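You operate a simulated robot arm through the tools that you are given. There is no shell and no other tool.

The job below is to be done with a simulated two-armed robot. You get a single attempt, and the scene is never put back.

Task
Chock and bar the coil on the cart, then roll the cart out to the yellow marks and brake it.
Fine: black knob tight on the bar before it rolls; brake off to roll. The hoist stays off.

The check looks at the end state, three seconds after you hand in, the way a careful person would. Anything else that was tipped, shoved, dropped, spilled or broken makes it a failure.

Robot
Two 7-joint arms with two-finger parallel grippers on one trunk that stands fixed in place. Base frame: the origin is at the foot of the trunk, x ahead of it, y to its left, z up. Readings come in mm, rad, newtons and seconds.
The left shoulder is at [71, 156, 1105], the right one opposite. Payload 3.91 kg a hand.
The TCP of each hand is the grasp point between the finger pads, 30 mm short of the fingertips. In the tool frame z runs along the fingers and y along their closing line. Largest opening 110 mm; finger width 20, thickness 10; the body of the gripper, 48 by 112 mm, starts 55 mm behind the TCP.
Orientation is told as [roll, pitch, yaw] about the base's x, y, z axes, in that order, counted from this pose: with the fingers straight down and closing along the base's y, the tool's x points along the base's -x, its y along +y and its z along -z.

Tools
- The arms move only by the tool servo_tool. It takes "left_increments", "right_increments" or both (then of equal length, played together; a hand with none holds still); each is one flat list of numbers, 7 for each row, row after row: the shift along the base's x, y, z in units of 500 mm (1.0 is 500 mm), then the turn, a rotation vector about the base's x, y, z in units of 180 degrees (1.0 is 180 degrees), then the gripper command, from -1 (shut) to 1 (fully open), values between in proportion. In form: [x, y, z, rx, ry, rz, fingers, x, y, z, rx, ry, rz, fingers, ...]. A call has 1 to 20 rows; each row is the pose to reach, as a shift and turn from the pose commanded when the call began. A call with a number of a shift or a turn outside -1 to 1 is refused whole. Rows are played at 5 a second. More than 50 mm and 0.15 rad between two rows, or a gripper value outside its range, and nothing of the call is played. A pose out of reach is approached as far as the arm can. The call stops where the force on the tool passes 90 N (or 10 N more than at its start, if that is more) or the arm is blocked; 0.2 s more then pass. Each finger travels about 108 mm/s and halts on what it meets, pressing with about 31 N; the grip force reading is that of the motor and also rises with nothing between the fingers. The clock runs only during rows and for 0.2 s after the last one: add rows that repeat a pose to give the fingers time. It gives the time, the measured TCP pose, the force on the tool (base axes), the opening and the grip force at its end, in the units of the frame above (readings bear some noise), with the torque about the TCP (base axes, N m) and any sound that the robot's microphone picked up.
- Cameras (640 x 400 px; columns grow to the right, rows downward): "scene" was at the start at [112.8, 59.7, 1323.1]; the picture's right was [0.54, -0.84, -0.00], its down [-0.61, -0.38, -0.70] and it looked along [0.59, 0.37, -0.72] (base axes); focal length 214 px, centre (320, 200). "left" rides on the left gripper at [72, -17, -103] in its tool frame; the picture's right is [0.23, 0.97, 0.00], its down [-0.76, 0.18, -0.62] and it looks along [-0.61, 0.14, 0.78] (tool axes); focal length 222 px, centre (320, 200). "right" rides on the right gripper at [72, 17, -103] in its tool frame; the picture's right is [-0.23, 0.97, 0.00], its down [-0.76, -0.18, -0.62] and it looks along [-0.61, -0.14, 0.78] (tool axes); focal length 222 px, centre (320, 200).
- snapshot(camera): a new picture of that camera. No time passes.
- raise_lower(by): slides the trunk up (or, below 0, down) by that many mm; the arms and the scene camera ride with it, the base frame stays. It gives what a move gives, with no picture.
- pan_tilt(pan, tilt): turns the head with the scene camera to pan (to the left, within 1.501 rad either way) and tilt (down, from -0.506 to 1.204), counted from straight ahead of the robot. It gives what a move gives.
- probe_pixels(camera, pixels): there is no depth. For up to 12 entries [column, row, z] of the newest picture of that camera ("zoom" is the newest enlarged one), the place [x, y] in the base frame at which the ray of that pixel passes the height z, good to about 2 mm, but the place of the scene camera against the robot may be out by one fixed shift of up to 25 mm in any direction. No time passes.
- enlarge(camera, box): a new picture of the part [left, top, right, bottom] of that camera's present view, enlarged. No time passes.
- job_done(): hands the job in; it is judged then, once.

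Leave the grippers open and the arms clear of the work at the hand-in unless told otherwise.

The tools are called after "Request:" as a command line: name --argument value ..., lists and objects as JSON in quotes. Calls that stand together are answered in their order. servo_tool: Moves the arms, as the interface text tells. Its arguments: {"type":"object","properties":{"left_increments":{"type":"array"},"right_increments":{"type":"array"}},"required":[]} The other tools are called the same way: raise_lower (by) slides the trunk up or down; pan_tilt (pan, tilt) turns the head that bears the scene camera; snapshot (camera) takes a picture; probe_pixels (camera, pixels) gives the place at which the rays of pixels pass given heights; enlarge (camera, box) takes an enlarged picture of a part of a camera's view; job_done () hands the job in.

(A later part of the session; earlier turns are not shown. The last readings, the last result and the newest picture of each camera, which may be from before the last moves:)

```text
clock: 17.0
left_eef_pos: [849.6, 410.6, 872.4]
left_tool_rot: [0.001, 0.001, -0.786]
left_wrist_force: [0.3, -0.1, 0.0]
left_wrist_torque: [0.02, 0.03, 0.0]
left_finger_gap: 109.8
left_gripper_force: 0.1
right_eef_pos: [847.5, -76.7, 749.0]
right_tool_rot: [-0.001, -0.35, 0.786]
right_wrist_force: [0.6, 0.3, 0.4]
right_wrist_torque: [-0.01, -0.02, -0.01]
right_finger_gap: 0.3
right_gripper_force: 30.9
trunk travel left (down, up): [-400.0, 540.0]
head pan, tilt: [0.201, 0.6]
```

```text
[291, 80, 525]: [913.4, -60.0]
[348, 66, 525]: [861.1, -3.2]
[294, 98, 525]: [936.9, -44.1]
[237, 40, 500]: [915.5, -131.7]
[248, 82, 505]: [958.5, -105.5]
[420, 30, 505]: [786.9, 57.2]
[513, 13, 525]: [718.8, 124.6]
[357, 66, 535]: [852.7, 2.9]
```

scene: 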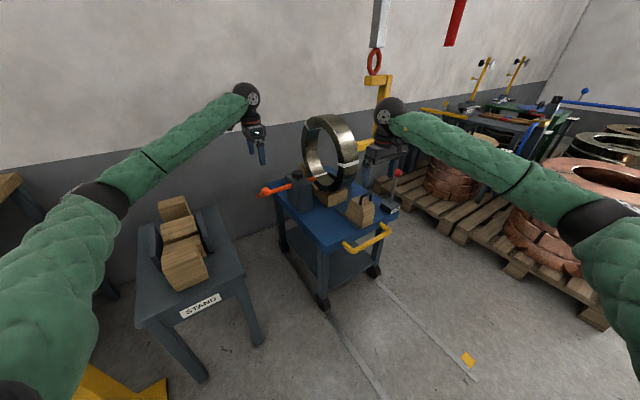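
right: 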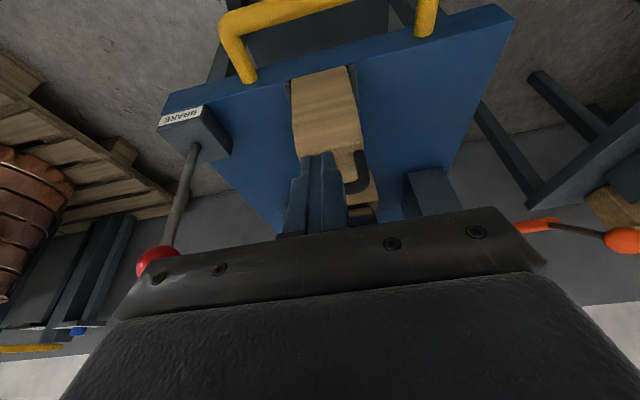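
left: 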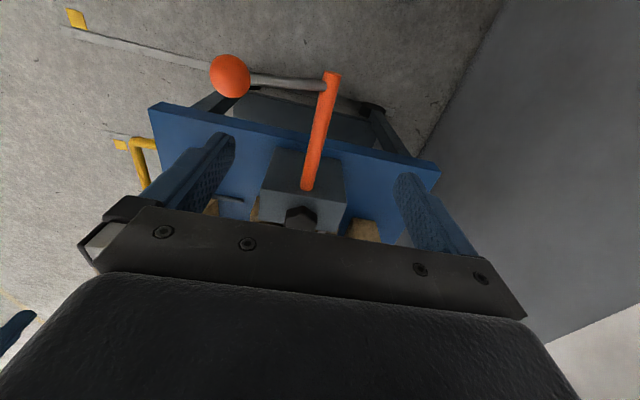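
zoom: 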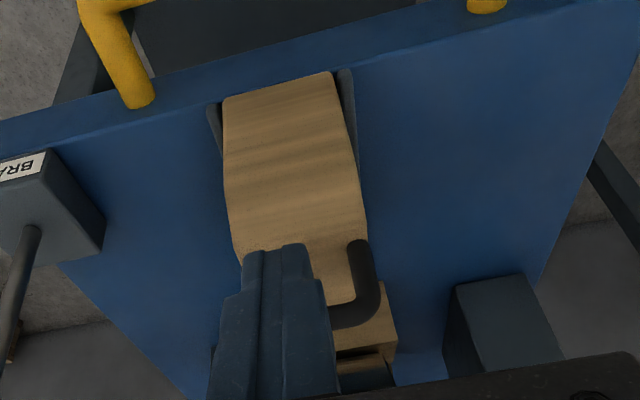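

The chock spans v −611 to −688 and its front face is at u≈−605, so the fingers line up with its middle. I'll lower so the fingertips reach z≈545, in the gap above the yellow handle.

Request:
servo_tool --right_increments '[0, 0.002, -0.088, 0, 0, 0, -1, 0, 0.004, -0.176, 0, 0, 0, -1, 0, 0.004, -0.264, 0, 0, 0, -1, 0, 0.004, -0.348, 0, 0, 0, -1]'

Request:
snapshot --camera "right"

Request:
enlarge --camera "scene" --box '[280, 120, 440, 260]'

```text
clock: 18.0
left_eef_pos: [850.7, 410.9, 873.3]
left_tool_rot: [0.0, 0.0, -0.784]
left_wrist_force: [0.0, -0.5, 0.7]
left_wrist_torque: [0.01, 0.02, 0.01]
left_finger_gap: 110.0
left_gripper_force: 0.0
right_eef_pos: [843.4, -71.3, 574.7]
right_tool_rot: [0.0, -0.351, 0.784]
right_wrist_force: [0.6, 0.9, 0.0]
right_wrist_torque: [-0.01, 0.01, -0.03]
right_finger_gap: 0.0
right_gripper_force: 30.9
trunk travel left (down, up): [-400.0, 540.0]
head pan, tilt: [0.201, 0.6]
```

```text
taken
```

right: 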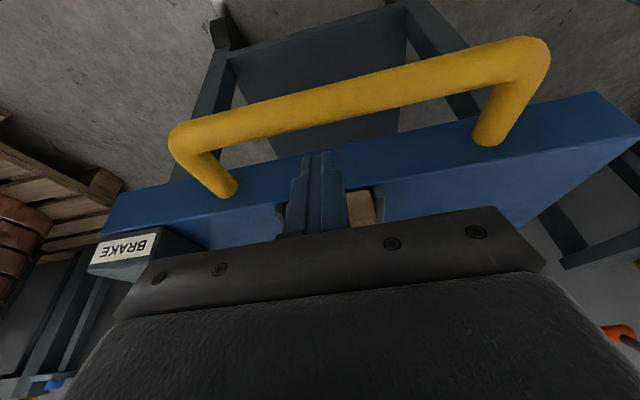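

```text
2.86 times, centred on (360, 190) of scene
```

zoom: 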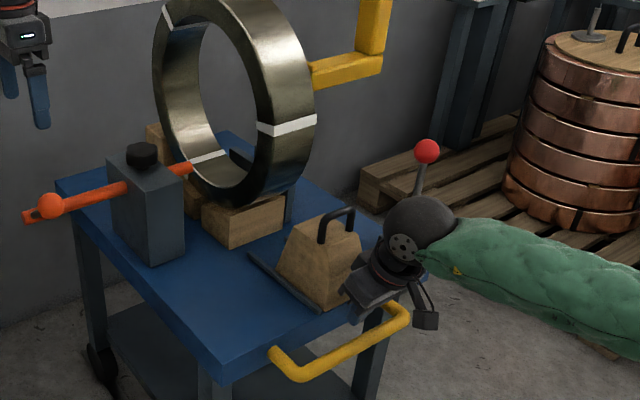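

The fingers are in the gap in front of the chock. I'll now push along the guide direction, away from the robot, at 10 mm per row for 70 mm.

Request:
servo_tool --right_increments '[0.01414, 0.01414, 0, 0, 0, 0, -1, 0.02828, 0.02828, 0, 0, 0, 0, -1, 0.04243, 0.04243, 0, 0, 0, 0, -1, 0.05657, 0.05657, 0, 0, 0, 0, -1, 0.07071, 0.07071, 0, 0, 0, 0, -1, 0.08485, 0.08485, 0, 0, 0, 0, -1, 0.09899, 0.09899, 0, 0, 0, 0, -1]'

Request:
enlarge --camera "scene" --box '[280, 120, 440, 260]'

```text
clock: 19.2
left_eef_pos: [847.2, 415.7, 873.7]
left_tool_rot: [-0.001, 0.0, -0.781]
left_wrist_force: [0.0, 0.2, -1.1]
left_wrist_torque: [-0.03, 0.02, 0.01]
left_finger_gap: 109.9
left_gripper_force: 0.1
right_eef_pos: [883.7, -36.8, 581.5]
right_tool_rot: [-0.005, -0.347, 0.79]
right_wrist_force: [-13.9, -23.4, 38.2]
right_wrist_torque: [-0.82, 0.47, 0.19]
right_finger_gap: 0.1
right_gripper_force: 30.7
trunk travel left (down, up): [-400.0, 540.0]
head pan, tilt: [0.201, 0.6]
stopped in row 6 (right hand): the force on the tool passed its limit at 141 N (the readings are from after the stop); the commanded pose is now the measured one
```

```text
2.86 times, centred on (360, 190) of scene
```

zoom: 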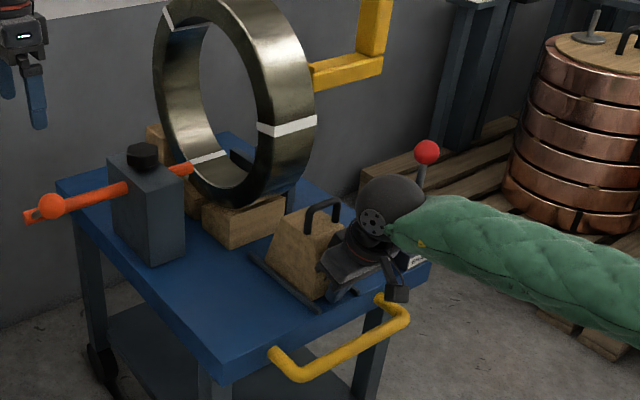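

The push stopped at a force spike, and there is an upward component on the fingertips. I need to see what they are touching, so I'll zoom in on the chock and fingers.

Request:
enlarge --camera "scene" --box '[330, 165, 410, 215]'

Request:
enlarge --camera "right" --box '[200, 60, 440, 240]'

Request:
snapshot --camera "left"

```text
8.00 times, centred on (370, 190) of scene
```

zoom: 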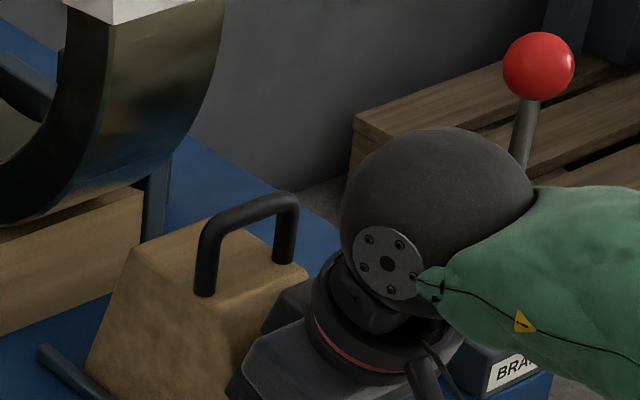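

```text
2.22 times, centred on (320, 150) of right
```

zoom: 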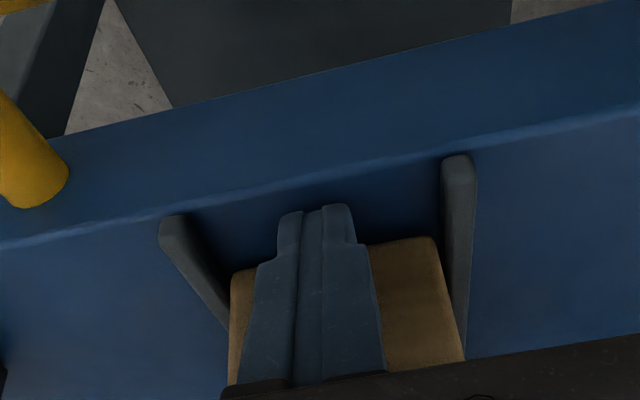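

```text
taken
```

left: 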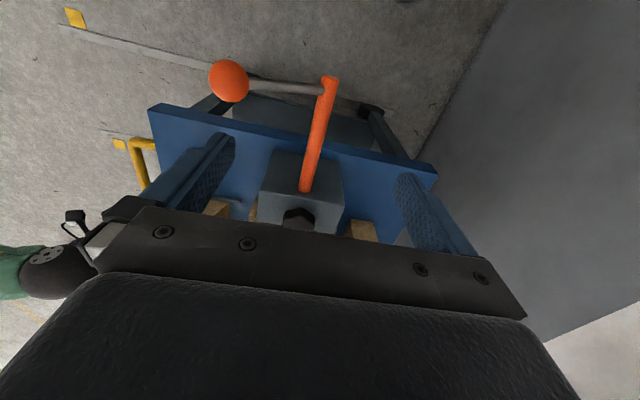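

The chock has already slid back a little from the rod ends. I'll measure the rod ends and the chock's front edge in this zoom, taken from the right camera.

Request:
enlarge --camera "right" --box '[200, 60, 440, 240]'

Request:
probe_pixels --camera "zoom" --pixels '[[457, 158, 525], [175, 217, 525], [437, 238, 525], [232, 275, 525], [320, 207, 525], [320, 207, 545], [300, 182, 525], [60, 170, 505], [640, 110, 525]]'

```text
2.22 times, centred on (320, 150) of right
```

zoom: 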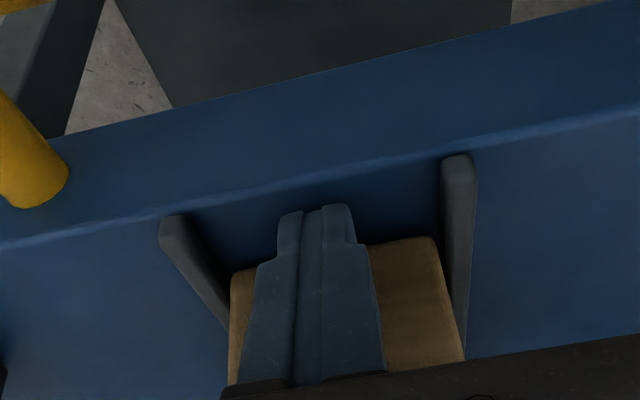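

```text
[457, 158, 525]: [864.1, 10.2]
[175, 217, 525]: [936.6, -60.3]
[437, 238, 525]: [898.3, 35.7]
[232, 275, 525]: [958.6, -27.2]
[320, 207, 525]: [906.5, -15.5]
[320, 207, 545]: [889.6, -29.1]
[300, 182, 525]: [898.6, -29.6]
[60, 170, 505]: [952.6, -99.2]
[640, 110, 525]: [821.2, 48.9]
```

The chock front now seems to be near u≈−646, ahead of my fingertips, so the contact may be somewhere else. I'll back off 40 mm and up a little, then look again.

Request:
servo_tool --right_increments '[-0.01414, -0.01414, 0.01, 0, 0, 0, -1, -0.02828, -0.02828, 0.02, 0, 0, 0, -1, -0.04243, -0.04243, 0.03, 0, 0, 0, -1, -0.05657, -0.05657, 0.04, 0, 0, 0, -1]'

Request:
enlarge --camera "scene" --box '[320, 160, 420, 220]'

Request:
enlarge --camera "right" --box '[200, 60, 440, 240]'

```text
clock: 20.2
left_eef_pos: [849.6, 412.2, 871.0]
left_tool_rot: [0.001, 0.001, -0.781]
left_wrist_force: [-0.7, 0.6, -0.3]
left_wrist_torque: [0.0, -0.01, -0.02]
left_finger_gap: 109.7
left_gripper_force: 0.1
right_eef_pos: [853.1, -68.0, 595.3]
right_tool_rot: [0.0, -0.341, 0.787]
right_wrist_force: [-0.7, 0.1, -0.5]
right_wrist_torque: [-0.03, 0.01, -0.02]
right_finger_gap: 0.0
right_gripper_force: 31.3
trunk travel left (down, up): [-400.0, 540.0]
head pan, tilt: [0.201, 0.6]
```

```text
6.40 times, centred on (370, 190) of scene
```

zoom: 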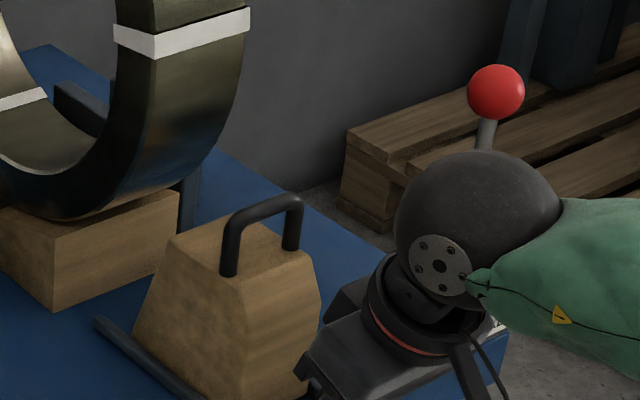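

```text
2.22 times, centred on (320, 150) of right
```

zoom: 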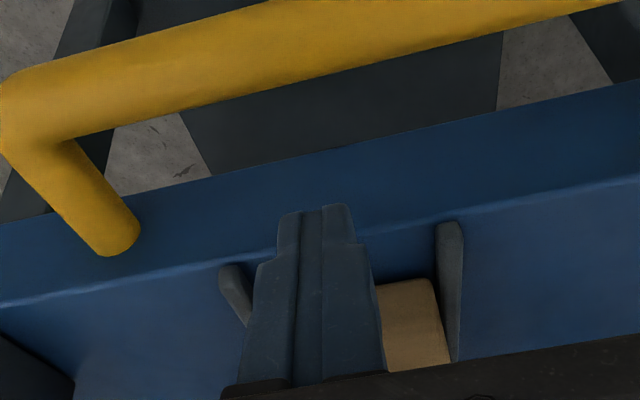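

I'll lift the right hand clear, up and back, to see the chock unobstructed.

Request:
servo_tool --right_increments '[-0.04, -0.04, 0.05, 0, 0, 0, -1, -0.08, -0.08, 0.12, 0, 0, 0, -1, -0.1, -0.1, 0.2, 0, 0, 0, -1, -0.1, -0.1, 0.29, 0, 0, 0, -1]'

Request:
enlarge --camera "scene" --box '[320, 160, 420, 220]'

Request:
snapshot --camera "right"

Request:
enlarge --camera "right" --box '[220, 80, 420, 230]'

```text
clock: 21.2
left_eef_pos: [849.4, 412.4, 872.1]
left_tool_rot: [0.001, 0.0, -0.781]
left_wrist_force: [0.6, 0.5, -0.5]
left_wrist_torque: [0.0, 0.0, 0.02]
left_finger_gap: 109.9
left_gripper_force: 0.1
right_eef_pos: [802.4, -119.9, 744.6]
right_tool_rot: [-0.002, -0.341, 0.788]
right_wrist_force: [-0.5, 0.5, 1.0]
right_wrist_torque: [-0.01, -0.01, -0.02]
right_finger_gap: 0.4
right_gripper_force: 30.6
trunk travel left (down, up): [-400.0, 540.0]
head pan, tilt: [0.201, 0.6]
```

```text
6.40 times, centred on (370, 190) of scene
```

zoom: 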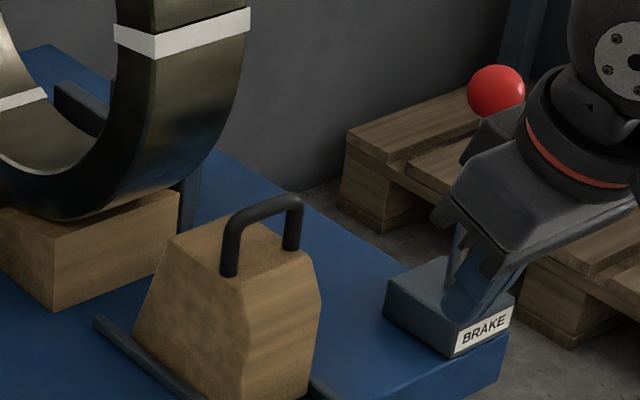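

```text
taken
```

right: 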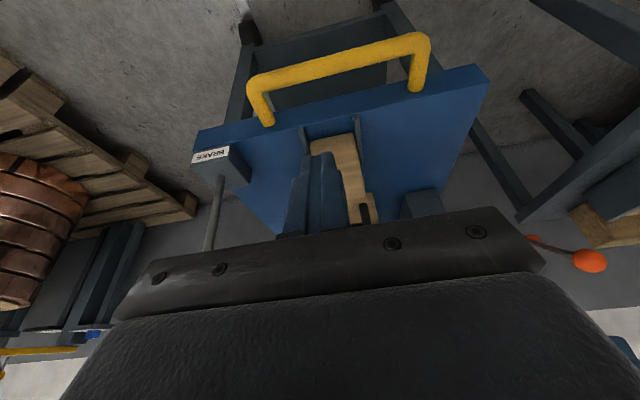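

```text
2.67 times, centred on (320, 155) of right
```

zoom: 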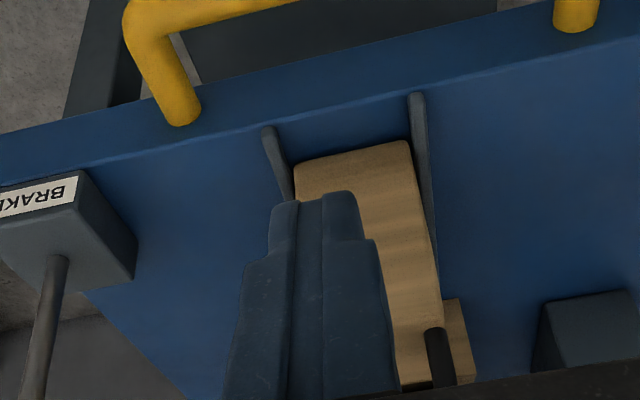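

The chock has moved back and still stands flat. I'll measure how far.

Request:
probe_pixels --camera "zoom" --pixels '[[415, 95, 530], [268, 128, 530], [408, 142, 530], [297, 163, 530], [200, 148, 530], [560, 68, 530], [178, 120, 510], [575, 22, 510]]'

```text
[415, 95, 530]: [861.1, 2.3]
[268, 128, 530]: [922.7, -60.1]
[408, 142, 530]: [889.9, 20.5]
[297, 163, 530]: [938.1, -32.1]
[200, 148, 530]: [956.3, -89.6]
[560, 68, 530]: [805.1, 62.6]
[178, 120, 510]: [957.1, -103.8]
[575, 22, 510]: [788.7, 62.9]
```

The chock moved back about 28 mm. My fingertips probably dragged on the cart top, which would explain the upward force if the top is a little higher than I estimated. I'll come back about 20 mm higher and push more slowly.

Request:
servo_tool --right_increments '[0.0266, 0.028, -0.074, 0, 0, 0, -1, 0.0532, 0.056, -0.148, 0, 0, 0, -1, 0.08, 0.084, -0.222, 0, 0, 0, -1, 0.106, 0.112, -0.296, 0, 0, 0, -1]'

Request:
servo_tool --right_increments '[0.00566, 0.00566, 0, 0, 0, 0, -1, 0.01131, 0.01131, 0, 0, 0, 0, -1, 0.01697, 0.01697, 0, 0, 0, 0, -1, 0.02263, 0.02263, 0, 0, 0, 0, -1, 0.02828, 0.02828, 0, 0, 0, 0, -1, 0.03394, 0.03394, 0, 0, 0, 0, -1, 0.0396, 0.0396, 0, 0, 0, 0, -1, 0.04525, 0.04525, 0, 0, 0, 0, -1, 0.05091, 0.05091, 0, 0, 0, 0, -1, 0.05657, 0.05657, 0, 0, 0, 0, -1, 0.06222, 0.06222, 0, 0, 0, 0, -1, 0.06788, 0.06788, 0, 0, 0, 0, -1]'

Request:
enlarge --camera "scene" --box '[320, 160, 420, 220]'

```text
clock: 22.2
left_eef_pos: [849.4, 412.9, 871.6]
left_tool_rot: [-0.001, 0.0, -0.784]
left_wrist_force: [-0.1, 0.6, 0.0]
left_wrist_torque: [0.0, 0.01, -0.02]
left_finger_gap: 110.0
left_gripper_force: 0.0
right_eef_pos: [857.4, -62.0, 592.6]
right_tool_rot: [-0.004, -0.342, 0.785]
right_wrist_force: [0.1, -0.3, 0.1]
right_wrist_torque: [-0.03, 0.01, -0.02]
right_finger_gap: 0.0
right_gripper_force: 31.2
trunk travel left (down, up): [-400.0, 540.0]
head pan, tilt: [0.201, 0.6]
```

```text
clock: 24.8
left_eef_pos: [850.1, 412.9, 872.6]
left_tool_rot: [-0.001, -0.001, -0.784]
left_wrist_force: [-0.5, 0.4, 0.1]
left_wrist_torque: [0.01, -0.01, -0.01]
left_finger_gap: 109.9
left_gripper_force: 0.1
right_eef_pos: [888.8, -28.2, 592.3]
right_tool_rot: [0.0, -0.342, 0.785]
right_wrist_force: [-1.1, -3.2, 0.3]
right_wrist_torque: [-0.03, 0.02, -0.03]
right_finger_gap: 0.0
right_gripper_force: 31.2
trunk travel left (down, up): [-400.0, 540.0]
head pan, tilt: [0.201, 0.6]
```

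```text
6.40 times, centred on (370, 190) of scene
```

zoom: 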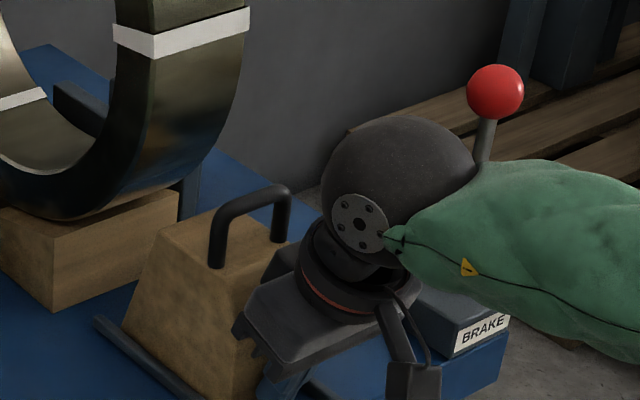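

The push now runs smoothly at about 3 N and the chock is sliding. I'll continue in short chunks and watch the force.

Request:
servo_tool --right_increments '[0.00566, 0.00566, 0, 0, 0, 0, -1, 0.01131, 0.01131, 0, 0, 0, 0, -1, 0.01697, 0.01697, 0, 0, 0, 0, -1, 0.02263, 0.02263, 0, 0, 0, 0, -1, 0.02828, 0.02828, 0, 0, 0, 0, -1, 0.03394, 0.03394, 0, 0, 0, 0, -1]'

Request:
enlarge --camera "scene" --box '[320, 160, 420, 220]'

```text
clock: 26.2
left_eef_pos: [848.5, 411.8, 872.9]
left_tool_rot: [-0.001, -0.001, -0.783]
left_wrist_force: [-0.6, -0.4, 0.2]
left_wrist_torque: [-0.02, 0.02, 0.02]
left_finger_gap: 109.9
left_gripper_force: 0.0
right_eef_pos: [908.1, -8.9, 592.1]
right_tool_rot: [-0.002, -0.343, 0.786]
right_wrist_force: [-1.9, 0.1, -2.8]
right_wrist_torque: [-0.1, 0.21, 0.05]
right_finger_gap: 0.1
right_gripper_force: 31.2
trunk travel left (down, up): [-400.0, 540.0]
head pan, tilt: [0.201, 0.6]
```

```text
6.40 times, centred on (370, 190) of scene
```

zoom: 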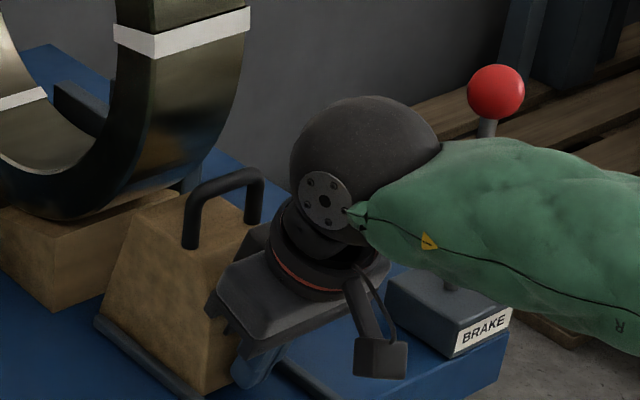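

The chock keeps sliding and is now close to the coil's front. I'll continue with another chunk.

Request:
servo_tool --right_increments '[0.00566, 0.00566, 0, 0, 0, 0, -1, 0.01131, 0.01131, 0, 0, 0, 0, -1, 0.01697, 0.01697, 0, 0, 0, 0, -1, 0.02263, 0.02263, 0, 0, 0, 0, -1]'

Request:
enlarge --camera "scene" --box '[320, 160, 420, 220]'

```text
clock: 27.2
left_eef_pos: [850.0, 414.8, 873.3]
left_tool_rot: [0.0, 0.001, -0.782]
left_wrist_force: [0.7, 0.1, -0.8]
left_wrist_torque: [0.02, 0.01, 0.0]
left_finger_gap: 110.1
left_gripper_force: 0.0
right_eef_pos: [918.8, 2.7, 590.7]
right_tool_rot: [-0.002, -0.342, 0.787]
right_wrist_force: [0.5, 0.1, 0.5]
right_wrist_torque: [0.02, 0.0, 0.01]
right_finger_gap: 0.0
right_gripper_force: 31.3
trunk travel left (down, up): [-400.0, 540.0]
head pan, tilt: [0.201, 0.6]
```

```text
6.40 times, centred on (370, 190) of scene
```

zoom: 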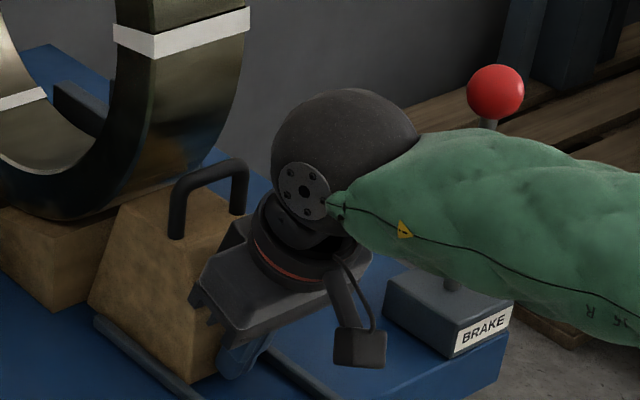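

The force is near zero and the chock's rear top edge is close to the coil. I'll continue slowly at 3 mm per row.

Request:
servo_tool --right_increments '[0.00424, 0.00424, 0, 0, 0, 0, -1, 0.00849, 0.00849, 0, 0, 0, 0, -1, 0.01273, 0.01273, 0, 0, 0, 0, -1, 0.01697, 0.01697, 0, 0, 0, 0, -1, 0.02121, 0.02121, 0, 0, 0, 0, -1]'

Request:
enlarge --camera "scene" --box '[320, 160, 420, 220]'

```text
clock: 28.1
left_eef_pos: [845.0, 412.9, 877.1]
left_tool_rot: [0.004, -0.002, -0.78]
left_wrist_force: [0.3, 0.3, -0.8]
left_wrist_torque: [0.0, -0.01, 0.0]
left_finger_gap: 109.7
left_gripper_force: 0.1
right_eef_pos: [920.4, 3.3, 591.1]
right_tool_rot: [-0.004, -0.329, 0.786]
right_wrist_force: [-64.2, -48.8, 28.7]
right_wrist_torque: [-0.31, 1.65, 0.21]
right_finger_gap: 0.0
right_gripper_force: 31.0
trunk travel left (down, up): [-400.0, 540.0]
head pan, tilt: [0.201, 0.6]
stopped in row 4 (right hand): the force on the tool passed its limit at 98 N (the readings are from after the stop); the commanded pose is now the measured one
```

```text
6.40 times, centred on (370, 190) of scene
```

zoom: 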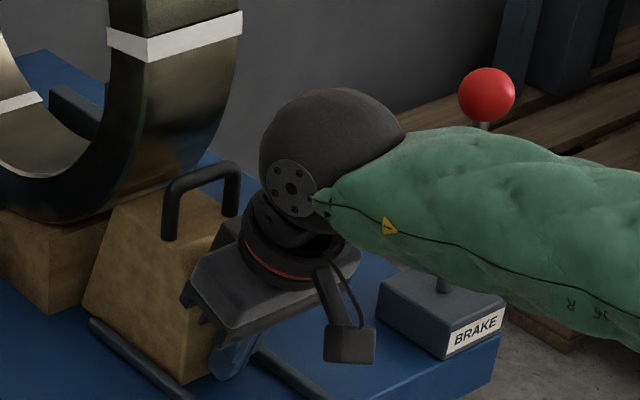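

The force rose sharply to about 80 N with almost no motion, so the chock is seated against the coil. I'll back the hand off straight, raise it, and check.

Request:
servo_tool --right_increments '[-0.01, -0.01, 0, 0, 0, 0, -1, -0.03, -0.03, 0, 0, 0, 0, -1, -0.08, -0.08, 0.02, 0, 0, 0, -1, -0.13, -0.13, 0.06, 0, 0, 0, -1, -0.17, -0.17, 0.12, 0, 0, 0, -1, -0.2, -0.2, 0.2, 0, 0, 0, -1, -0.22, -0.22, 0.29, 0, 0, 0, -1]'

Request:
enlarge --camera "scene" --box '[320, 160, 420, 220]'

Request:
snapshot --camera "scene"

Request:
enlarge --camera "right" --box '[220, 80, 420, 230]'

```text
clock: 29.7
left_eef_pos: [848.2, 415.2, 872.9]
left_tool_rot: [0.001, 0.0, -0.78]
left_wrist_force: [-0.4, -0.6, -0.1]
left_wrist_torque: [0.02, -0.03, 0.03]
left_finger_gap: 110.3
left_gripper_force: 0.0
right_eef_pos: [810.6, -103.5, 733.3]
right_tool_rot: [0.001, -0.33, 0.786]
right_wrist_force: [-0.4, 0.4, 0.1]
right_wrist_torque: [-0.01, 0.02, 0.0]
right_finger_gap: 0.0
right_gripper_force: 31.1
trunk travel left (down, up): [-400.0, 540.0]
head pan, tilt: [0.201, 0.6]
```

```text
6.40 times, centred on (370, 190) of scene
```

zoom: 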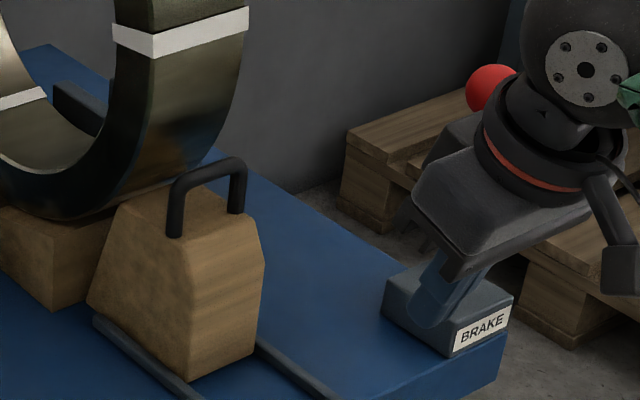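

```text
taken
```

scene: 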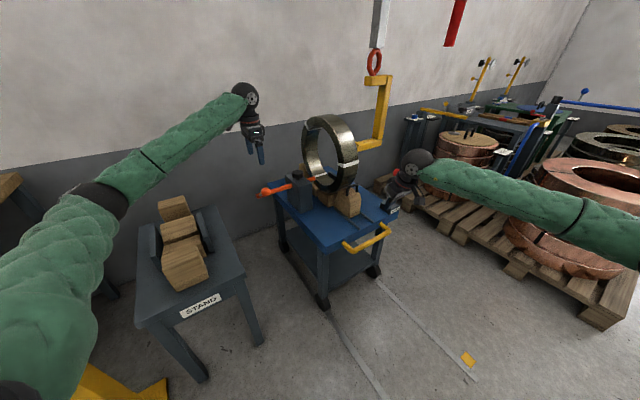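

```text
2.67 times, centred on (320, 155) of right
```

zoom: 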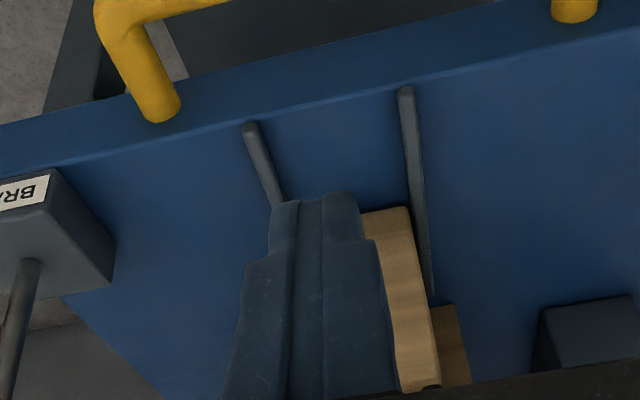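

The chock looks tucked up against the coil. I'll zoom in tightly on the contact.

Request:
enlarge --camera "scene" --box '[318, 170, 368, 222]'

Request:
enlarge --camera "left" --box '[160, 130, 320, 240]'

```text
7.69 times, centred on (343, 196) of scene
```

zoom: 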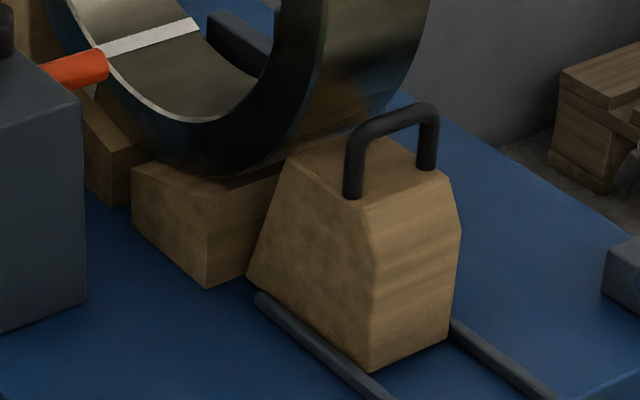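

```text
3.64 times, centred on (240, 185) of left
```

zoom: 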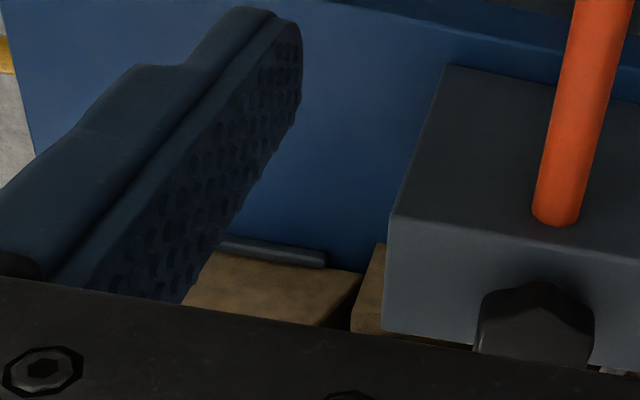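

The chock is seated snugly against the coil and front block. Next is the bar. I'll close the left fingers and place them just outside the bar's outer end, ready to push along (0.707,-0.707).

Request:
servo_tool --left_increments '[-0.033, 0.041, 0, 0, 0, 0, 0, -0.066, 0.082, 0, 0, 0, 0, -1, -0.066, 0.082, -0.08, 0, 0, 0, -1, -0.066, 0.082, -0.16, 0, 0, 0, -1, -0.066, 0.082, -0.24, 0, 0, 0, -1]'

Request:
snapshot --camera "left"

Request:
enlarge --camera "scene" --box '[220, 120, 340, 220]'

```text
clock: 30.9
left_eef_pos: [816.3, 458.7, 751.5]
left_tool_rot: [-0.003, 0.0, -0.784]
left_wrist_force: [-0.5, 0.2, 0.8]
left_wrist_torque: [0.0, 0.03, -0.02]
left_finger_gap: 0.1
left_gripper_force: 31.0
right_eef_pos: [810.9, -104.1, 732.3]
right_tool_rot: [0.002, -0.333, 0.787]
right_wrist_force: [-0.3, 0.0, 0.4]
right_wrist_torque: [0.0, -0.01, -0.02]
right_finger_gap: 0.0
right_gripper_force: 31.2
trunk travel left (down, up): [-400.0, 540.0]
head pan, tilt: [0.201, 0.6]
```

```text
taken
```

left: 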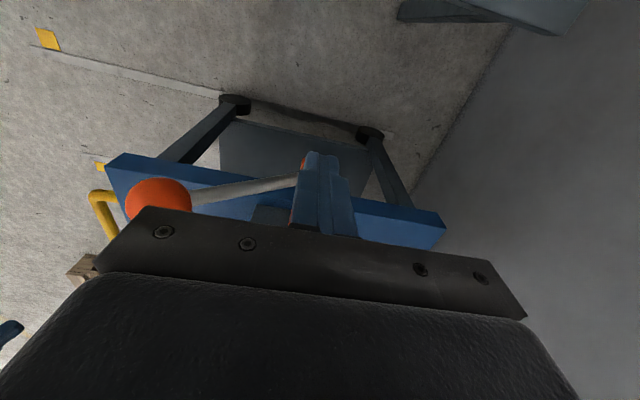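

```text
4.00 times, centred on (280, 170) of scene
```

zoom: 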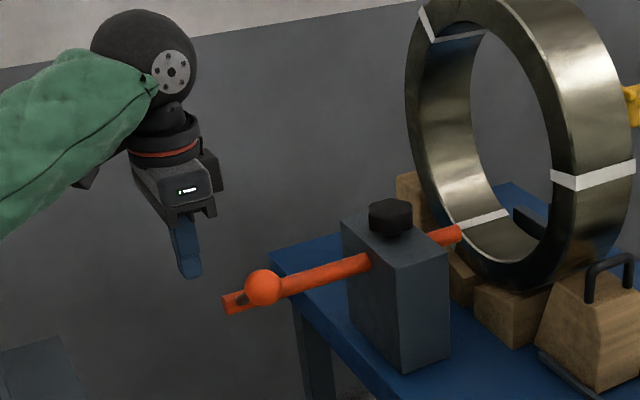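

The bar end sits about 5 mm to the image-left of the fingers. I'll correct that and lower to z≈702 so the fingers stand behind the bar end.

Request:
servo_tool --left_increments '[-0.0066, -0.0066, -0.05, 0, 0, 0, -1, -0.0066, -0.0066, -0.1, 0, 0, 0, -1]'

Request:
snapshot --camera "left"

Request:
enlarge --camera "scene" --box '[220, 140, 340, 220]'

```text
clock: 31.5
left_eef_pos: [813.1, 455.7, 702.7]
left_tool_rot: [0.0, -0.001, -0.779]
left_wrist_force: [0.3, 0.7, 0.4]
left_wrist_torque: [0.01, 0.0, -0.02]
left_finger_gap: 0.0
left_gripper_force: 31.1
right_eef_pos: [812.1, -103.1, 732.7]
right_tool_rot: [0.001, -0.331, 0.786]
right_wrist_force: [0.5, 1.0, 0.0]
right_wrist_torque: [0.02, 0.0, -0.06]
right_finger_gap: 0.0
right_gripper_force: 31.2
trunk travel left (down, up): [-400.0, 540.0]
head pan, tilt: [0.201, 0.6]
```

```text
taken
```

left: 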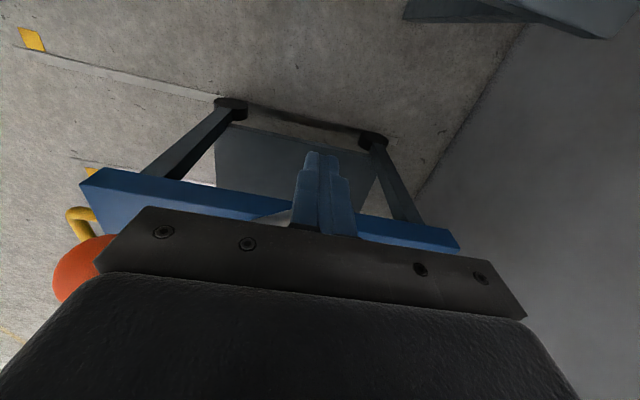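

```text
5.00 times, centred on (280, 180) of scene
```

zoom: 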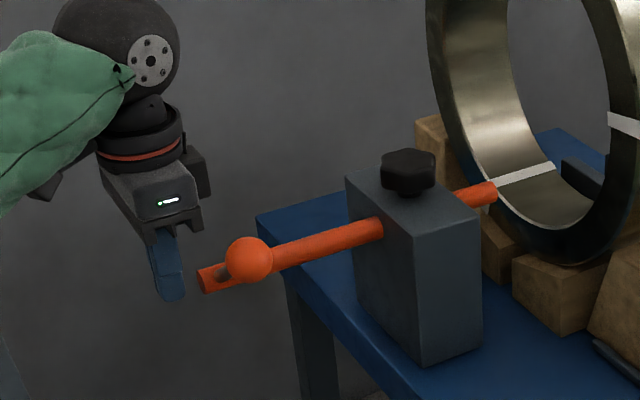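

The fingers stand behind the bar end at the right height. I'll push along (0.707,-0.707) at 4 mm per row for 48 mm and watch the force.

Request:
servo_tool --left_increments '[0.00566, -0.00566, 0, 0, 0, 0, -1, 0.01131, -0.01131, 0, 0, 0, 0, -1, 0.01697, -0.01697, 0, 0, 0, 0, -1, 0.02263, -0.02263, 0, 0, 0, 0, -1, 0.02828, -0.02828, 0, 0, 0, 0, -1, 0.03394, -0.03394, 0, 0, 0, 0, -1, 0.0396, -0.0396, 0, 0, 0, 0, -1, 0.04525, -0.04525, 0, 0, 0, 0, -1, 0.05091, -0.05091, 0, 0, 0, 0, -1, 0.05657, -0.05657, 0, 0, 0, 0, -1, 0.06222, -0.06222, 0, 0, 0, 0, -1, 0.06788, -0.06788, 0, 0, 0, 0, -1]'

Request:
enlarge --camera "scene" --box '[220, 140, 340, 220]'

```text
clock: 34.1
left_eef_pos: [846.7, 417.5, 703.0]
left_tool_rot: [0.0, 0.0, -0.783]
left_wrist_force: [-1.1, 0.4, -0.7]
left_wrist_torque: [-0.02, 0.07, 0.0]
left_finger_gap: 0.0
left_gripper_force: 30.8
right_eef_pos: [811.3, -103.0, 732.5]
right_tool_rot: [0.002, -0.332, 0.787]
right_wrist_force: [-0.3, -0.3, -1.0]
right_wrist_torque: [0.01, -0.02, 0.01]
right_finger_gap: 0.1
right_gripper_force: 30.7
trunk travel left (down, up): [-400.0, 540.0]
head pan, tilt: [0.201, 0.6]
```

```text
5.00 times, centred on (280, 180) of scene
```

zoom: 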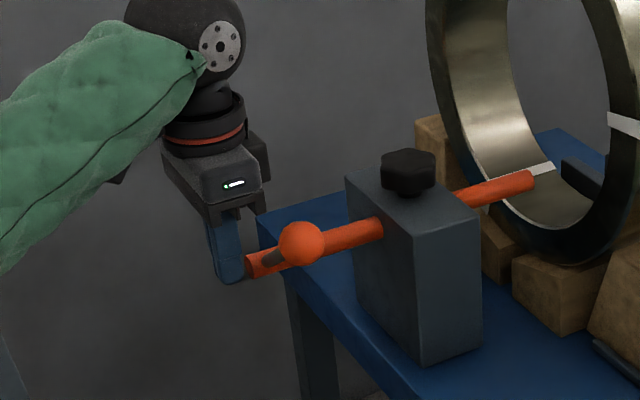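

The bar slides easily and its tip is entering the coil bore. I'll continue another 48 mm.

Request:
servo_tool --left_increments '[0.00566, -0.00566, 0, 0, 0, 0, -1, 0.01131, -0.01131, 0, 0, 0, 0, -1, 0.01697, -0.01697, 0, 0, 0, 0, -1, 0.02263, -0.02263, 0, 0, 0, 0, -1, 0.02828, -0.02828, 0, 0, 0, 0, -1, 0.03394, -0.03394, 0, 0, 0, 0, -1, 0.0396, -0.0396, 0, 0, 0, 0, -1, 0.04525, -0.04525, 0, 0, 0, 0, -1, 0.05091, -0.05091, 0, 0, 0, 0, -1, 0.05657, -0.05657, 0, 0, 0, 0, -1, 0.06222, -0.06222, 0, 0, 0, 0, -1, 0.06788, -0.06788, 0, 0, 0, 0, -1]'

Request:
enlarge --camera "scene" --box '[230, 130, 350, 210]'

```text
clock: 36.7
left_eef_pos: [870.9, 400.9, 716.3]
left_tool_rot: [0.017, -0.001, -0.763]
left_wrist_force: [-0.4, -0.5, 0.2]
left_wrist_torque: [-0.04, 0.0, 0.01]
left_finger_gap: 0.0
left_gripper_force: 30.6
right_eef_pos: [804.9, -102.3, 742.5]
right_tool_rot: [-0.007, -0.339, 0.79]
right_wrist_force: [0.3, -0.1, 0.1]
right_wrist_torque: [0.0, 0.03, -0.01]
right_finger_gap: 0.2
right_gripper_force: 30.7
trunk travel left (down, up): [-400.0, 540.0]
head pan, tilt: [0.201, 0.6]
```

```text
5.00 times, centred on (290, 170) of scene
```

zoom: 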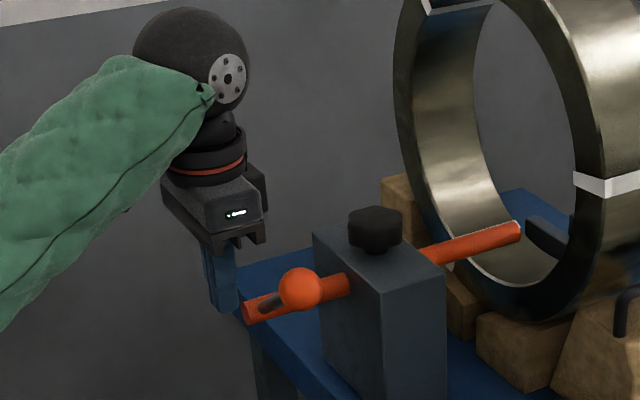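

The hand stopped short with no wrist force, and the right hand shifted too. That suggests part of the left arm, perhaps the elbow, is pressing on something and flexing the trunk. I'll look at the left arm right away.

Request:
snapshot --camera "scene"

Request:
pan_tilt --pan 0.9 --tilt 0.7

Request:
snapshot --camera "scene"

```text
taken
```

scene: 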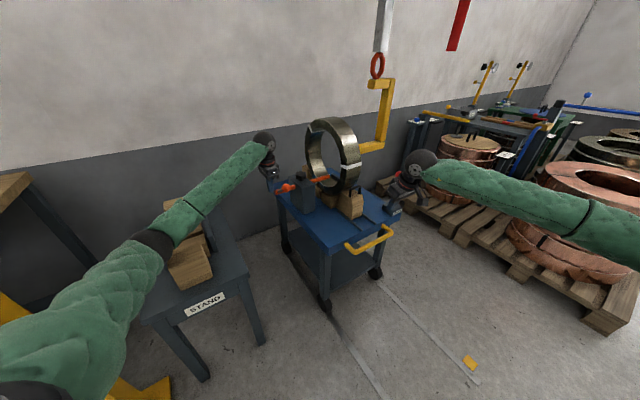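

```text
clock: 37.8
left_eef_pos: [871.3, 401.3, 717.6]
left_tool_rot: [0.018, 0.0, -0.762]
left_wrist_force: [0.4, -0.2, 0.6]
left_wrist_torque: [-0.03, -0.06, 0.01]
left_finger_gap: 0.1
left_gripper_force: 30.9
right_eef_pos: [805.7, -103.3, 740.8]
right_tool_rot: [-0.005, -0.339, 0.791]
right_wrist_force: [1.2, 1.3, 0.0]
right_wrist_torque: [-0.07, 0.08, 0.0]
right_finger_gap: 0.0
right_gripper_force: 31.3
trunk travel left (down, up): [-400.0, 540.0]
head pan, tilt: [0.901, 0.7]
```

```text
taken
```

scene: 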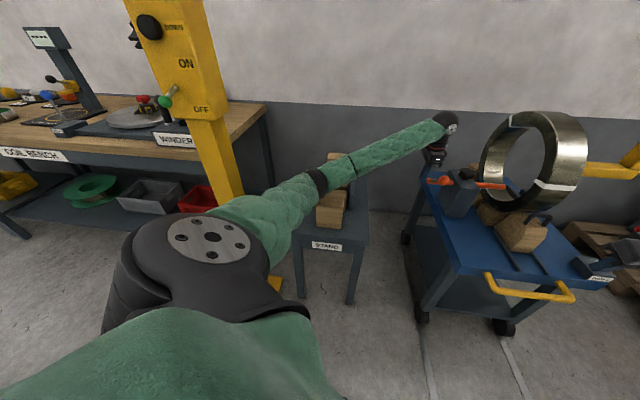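

The left forearm dropped low, and its elbow is pressing on the wooden blocks on the STAND. I'll raise the trunk to lift the arm straight off; the fingers behind the bar end can rise freely.

Request:
raise_lower --by 100

Request:
snapshot --camera "scene"

Request:
enlarge --camera "scene" --box '[260, 120, 400, 290]'

```text
clock: 39.1
left_eef_pos: [879.9, 383.6, 801.4]
left_tool_rot: [-0.001, 0.003, -0.782]
left_wrist_force: [0.6, -0.5, -0.6]
left_wrist_torque: [0.02, -0.01, 0.01]
left_finger_gap: 0.1
left_gripper_force: 31.0
right_eef_pos: [812.6, -104.3, 831.4]
right_tool_rot: [0.001, -0.33, 0.785]
right_wrist_force: [0.3, -0.6, -0.2]
right_wrist_torque: [0.0, 0.01, -0.01]
right_finger_gap: 0.0
right_gripper_force: 31.0
trunk travel left (down, up): [-500.0, 440.0]
head pan, tilt: [0.901, 0.7]
```

```text
taken
```

scene: 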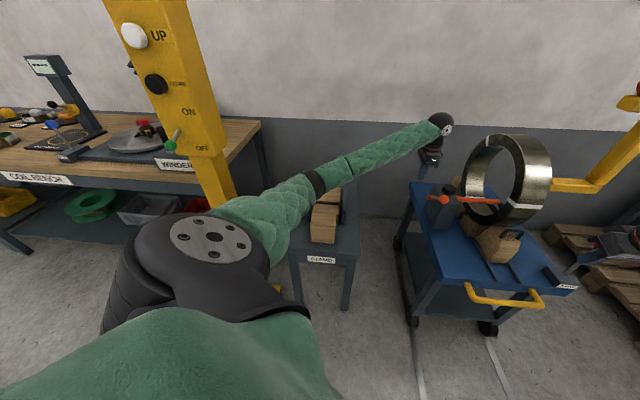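

```text
2.35 times, centred on (330, 205) of scene
```

zoom: 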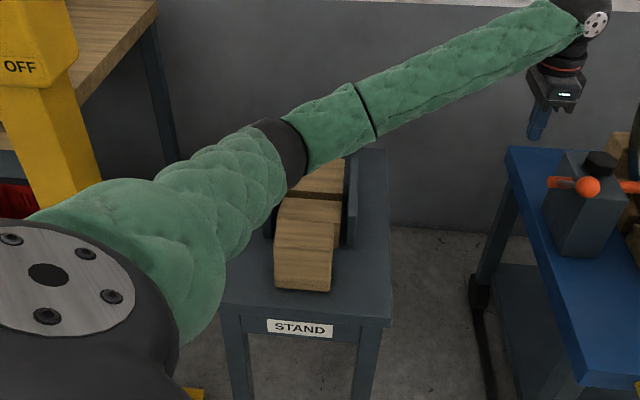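

The arm is free again. I'll raise the trunk another 100 mm so the left arm works straighter with its elbow high, then check the STAND blocks for any disturbance.

Request:
raise_lower --by 100

Request:
servo_tool --left_increments '[-0.04, 0.04, 0, 0, 0, 0, -1, -0.08, 0.08, 0, 0, 0, 0, -1]'

Request:
snapshot --camera "scene"

Request:
enlarge --camera "scene" --box '[260, 150, 400, 310]'

Request:
snapshot --camera "left"

```text
clock: 40.5
left_eef_pos: [878.8, 384.9, 902.0]
left_tool_rot: [0.001, 0.0, -0.78]
left_wrist_force: [1.6, 0.7, -0.5]
left_wrist_torque: [0.0, 0.0, 0.04]
left_finger_gap: 0.0
left_gripper_force: 30.8
right_eef_pos: [810.8, -102.7, 930.7]
right_tool_rot: [0.004, -0.332, 0.786]
right_wrist_force: [0.7, 0.0, -0.3]
right_wrist_torque: [0.0, 0.0, -0.01]
right_finger_gap: 0.0
right_gripper_force: 31.0
trunk travel left (down, up): [-600.0, 340.0]
head pan, tilt: [0.901, 0.7]
```

```text
clock: 41.0
left_eef_pos: [839.4, 423.7, 904.8]
left_tool_rot: [0.001, -0.001, -0.781]
left_wrist_force: [-0.6, -0.4, -0.1]
left_wrist_torque: [0.05, 0.0, -0.01]
left_finger_gap: 0.1
left_gripper_force: 30.8
right_eef_pos: [811.1, -104.3, 932.9]
right_tool_rot: [-0.001, -0.331, 0.787]
right_wrist_force: [0.1, -0.7, 0.4]
right_wrist_torque: [0.03, -0.01, 0.0]
right_finger_gap: 0.3
right_gripper_force: 30.8
trunk travel left (down, up): [-600.0, 340.0]
head pan, tilt: [0.901, 0.7]
```

```text
taken
```

scene: 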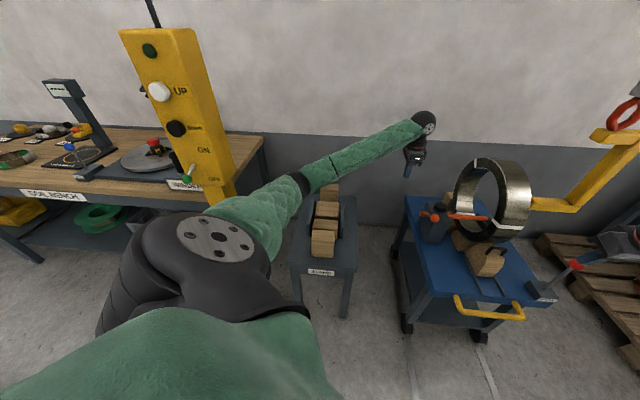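

```text
2.50 times, centred on (330, 230) of scene
```

zoom: 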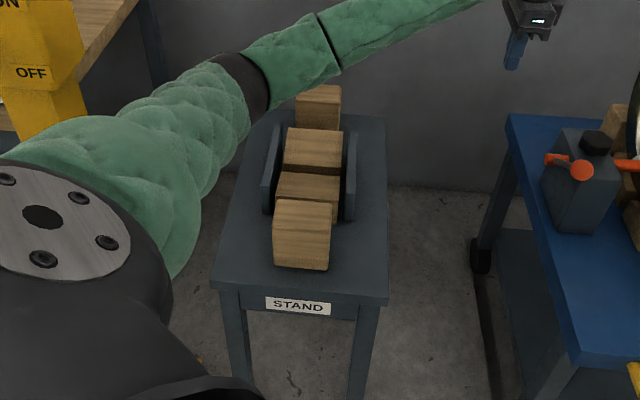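

```text
taken
```

left: 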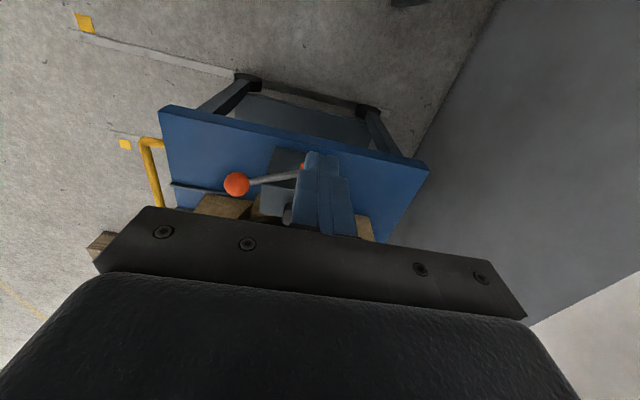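

The STAND blocks look undisturbed. Now I'll check how far the bar has gone by zooming the scene on the block and bore.

Request:
enlarge --camera "scene" --box '[410, 150, 550, 300]'

Request:
pan_tilt --pan 0.3 --tilt 0.7

Request:
enlarge --camera "scene" --box '[260, 130, 400, 250]'

```text
2.67 times, centred on (480, 225) of scene
```

zoom: 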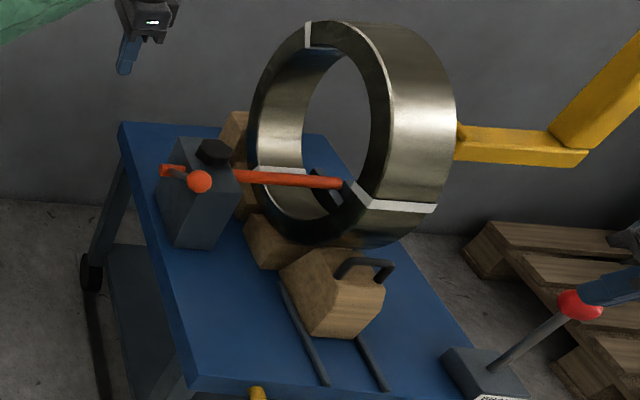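

```text
clock: 42.0
left_eef_pos: [840.0, 424.2, 906.2]
left_tool_rot: [0.001, -0.001, -0.779]
left_wrist_force: [-0.1, -0.2, -0.9]
left_wrist_torque: [-0.01, 0.0, 0.0]
left_finger_gap: 0.2
left_gripper_force: 31.1
right_eef_pos: [811.7, -104.1, 932.1]
right_tool_rot: [0.001, -0.332, 0.787]
right_wrist_force: [-0.1, -0.1, 0.5]
right_wrist_torque: [-0.04, -0.01, -0.01]
right_finger_gap: 0.0
right_gripper_force: 30.7
trunk travel left (down, up): [-600.0, 340.0]
head pan, tilt: [0.3, 0.7]
```

```text
3.33 times, centred on (330, 190) of scene
```

zoom: 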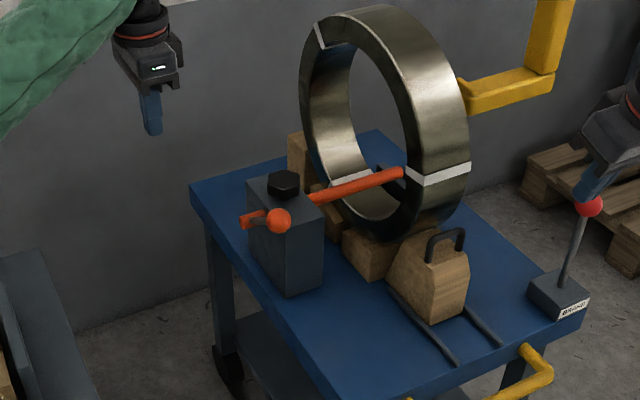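

The bar has gone in much further: its stem is near the block and its tip is near the coil's far face. I'll look at both ends more closely.

Request:
enlarge --camera "left" --box '[200, 120, 380, 240]'

Request:
enlarge --camera "scene" --box '[320, 160, 370, 200]'

Request:
enlarge --camera "scene" --box '[300, 170, 350, 220]'

```text
3.33 times, centred on (290, 180) of left
```

zoom: 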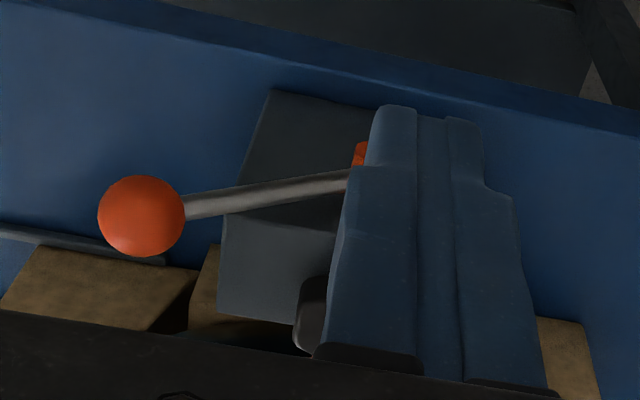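

```text
10.00 times, centred on (345, 180) of scene
```

zoom: 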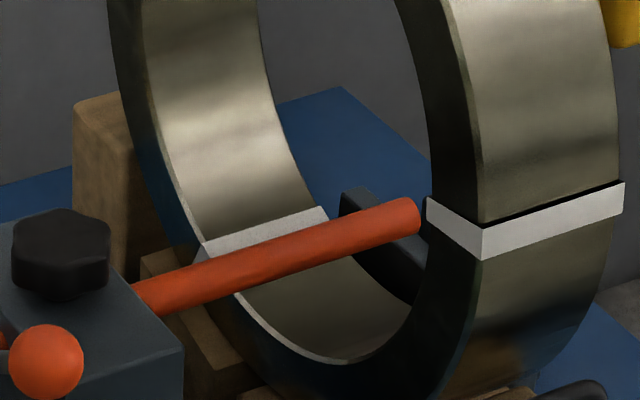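

```text
8.00 times, centred on (325, 195) of scene
```

zoom: 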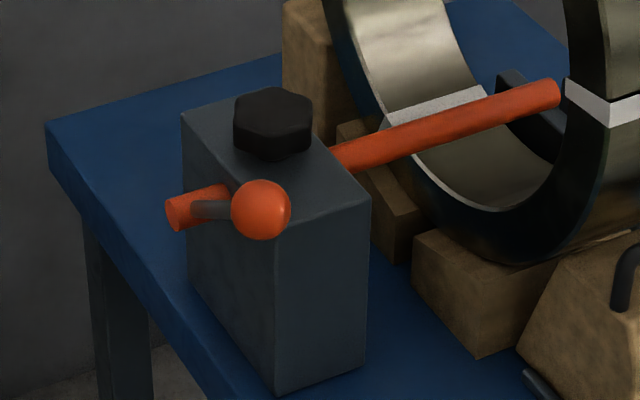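

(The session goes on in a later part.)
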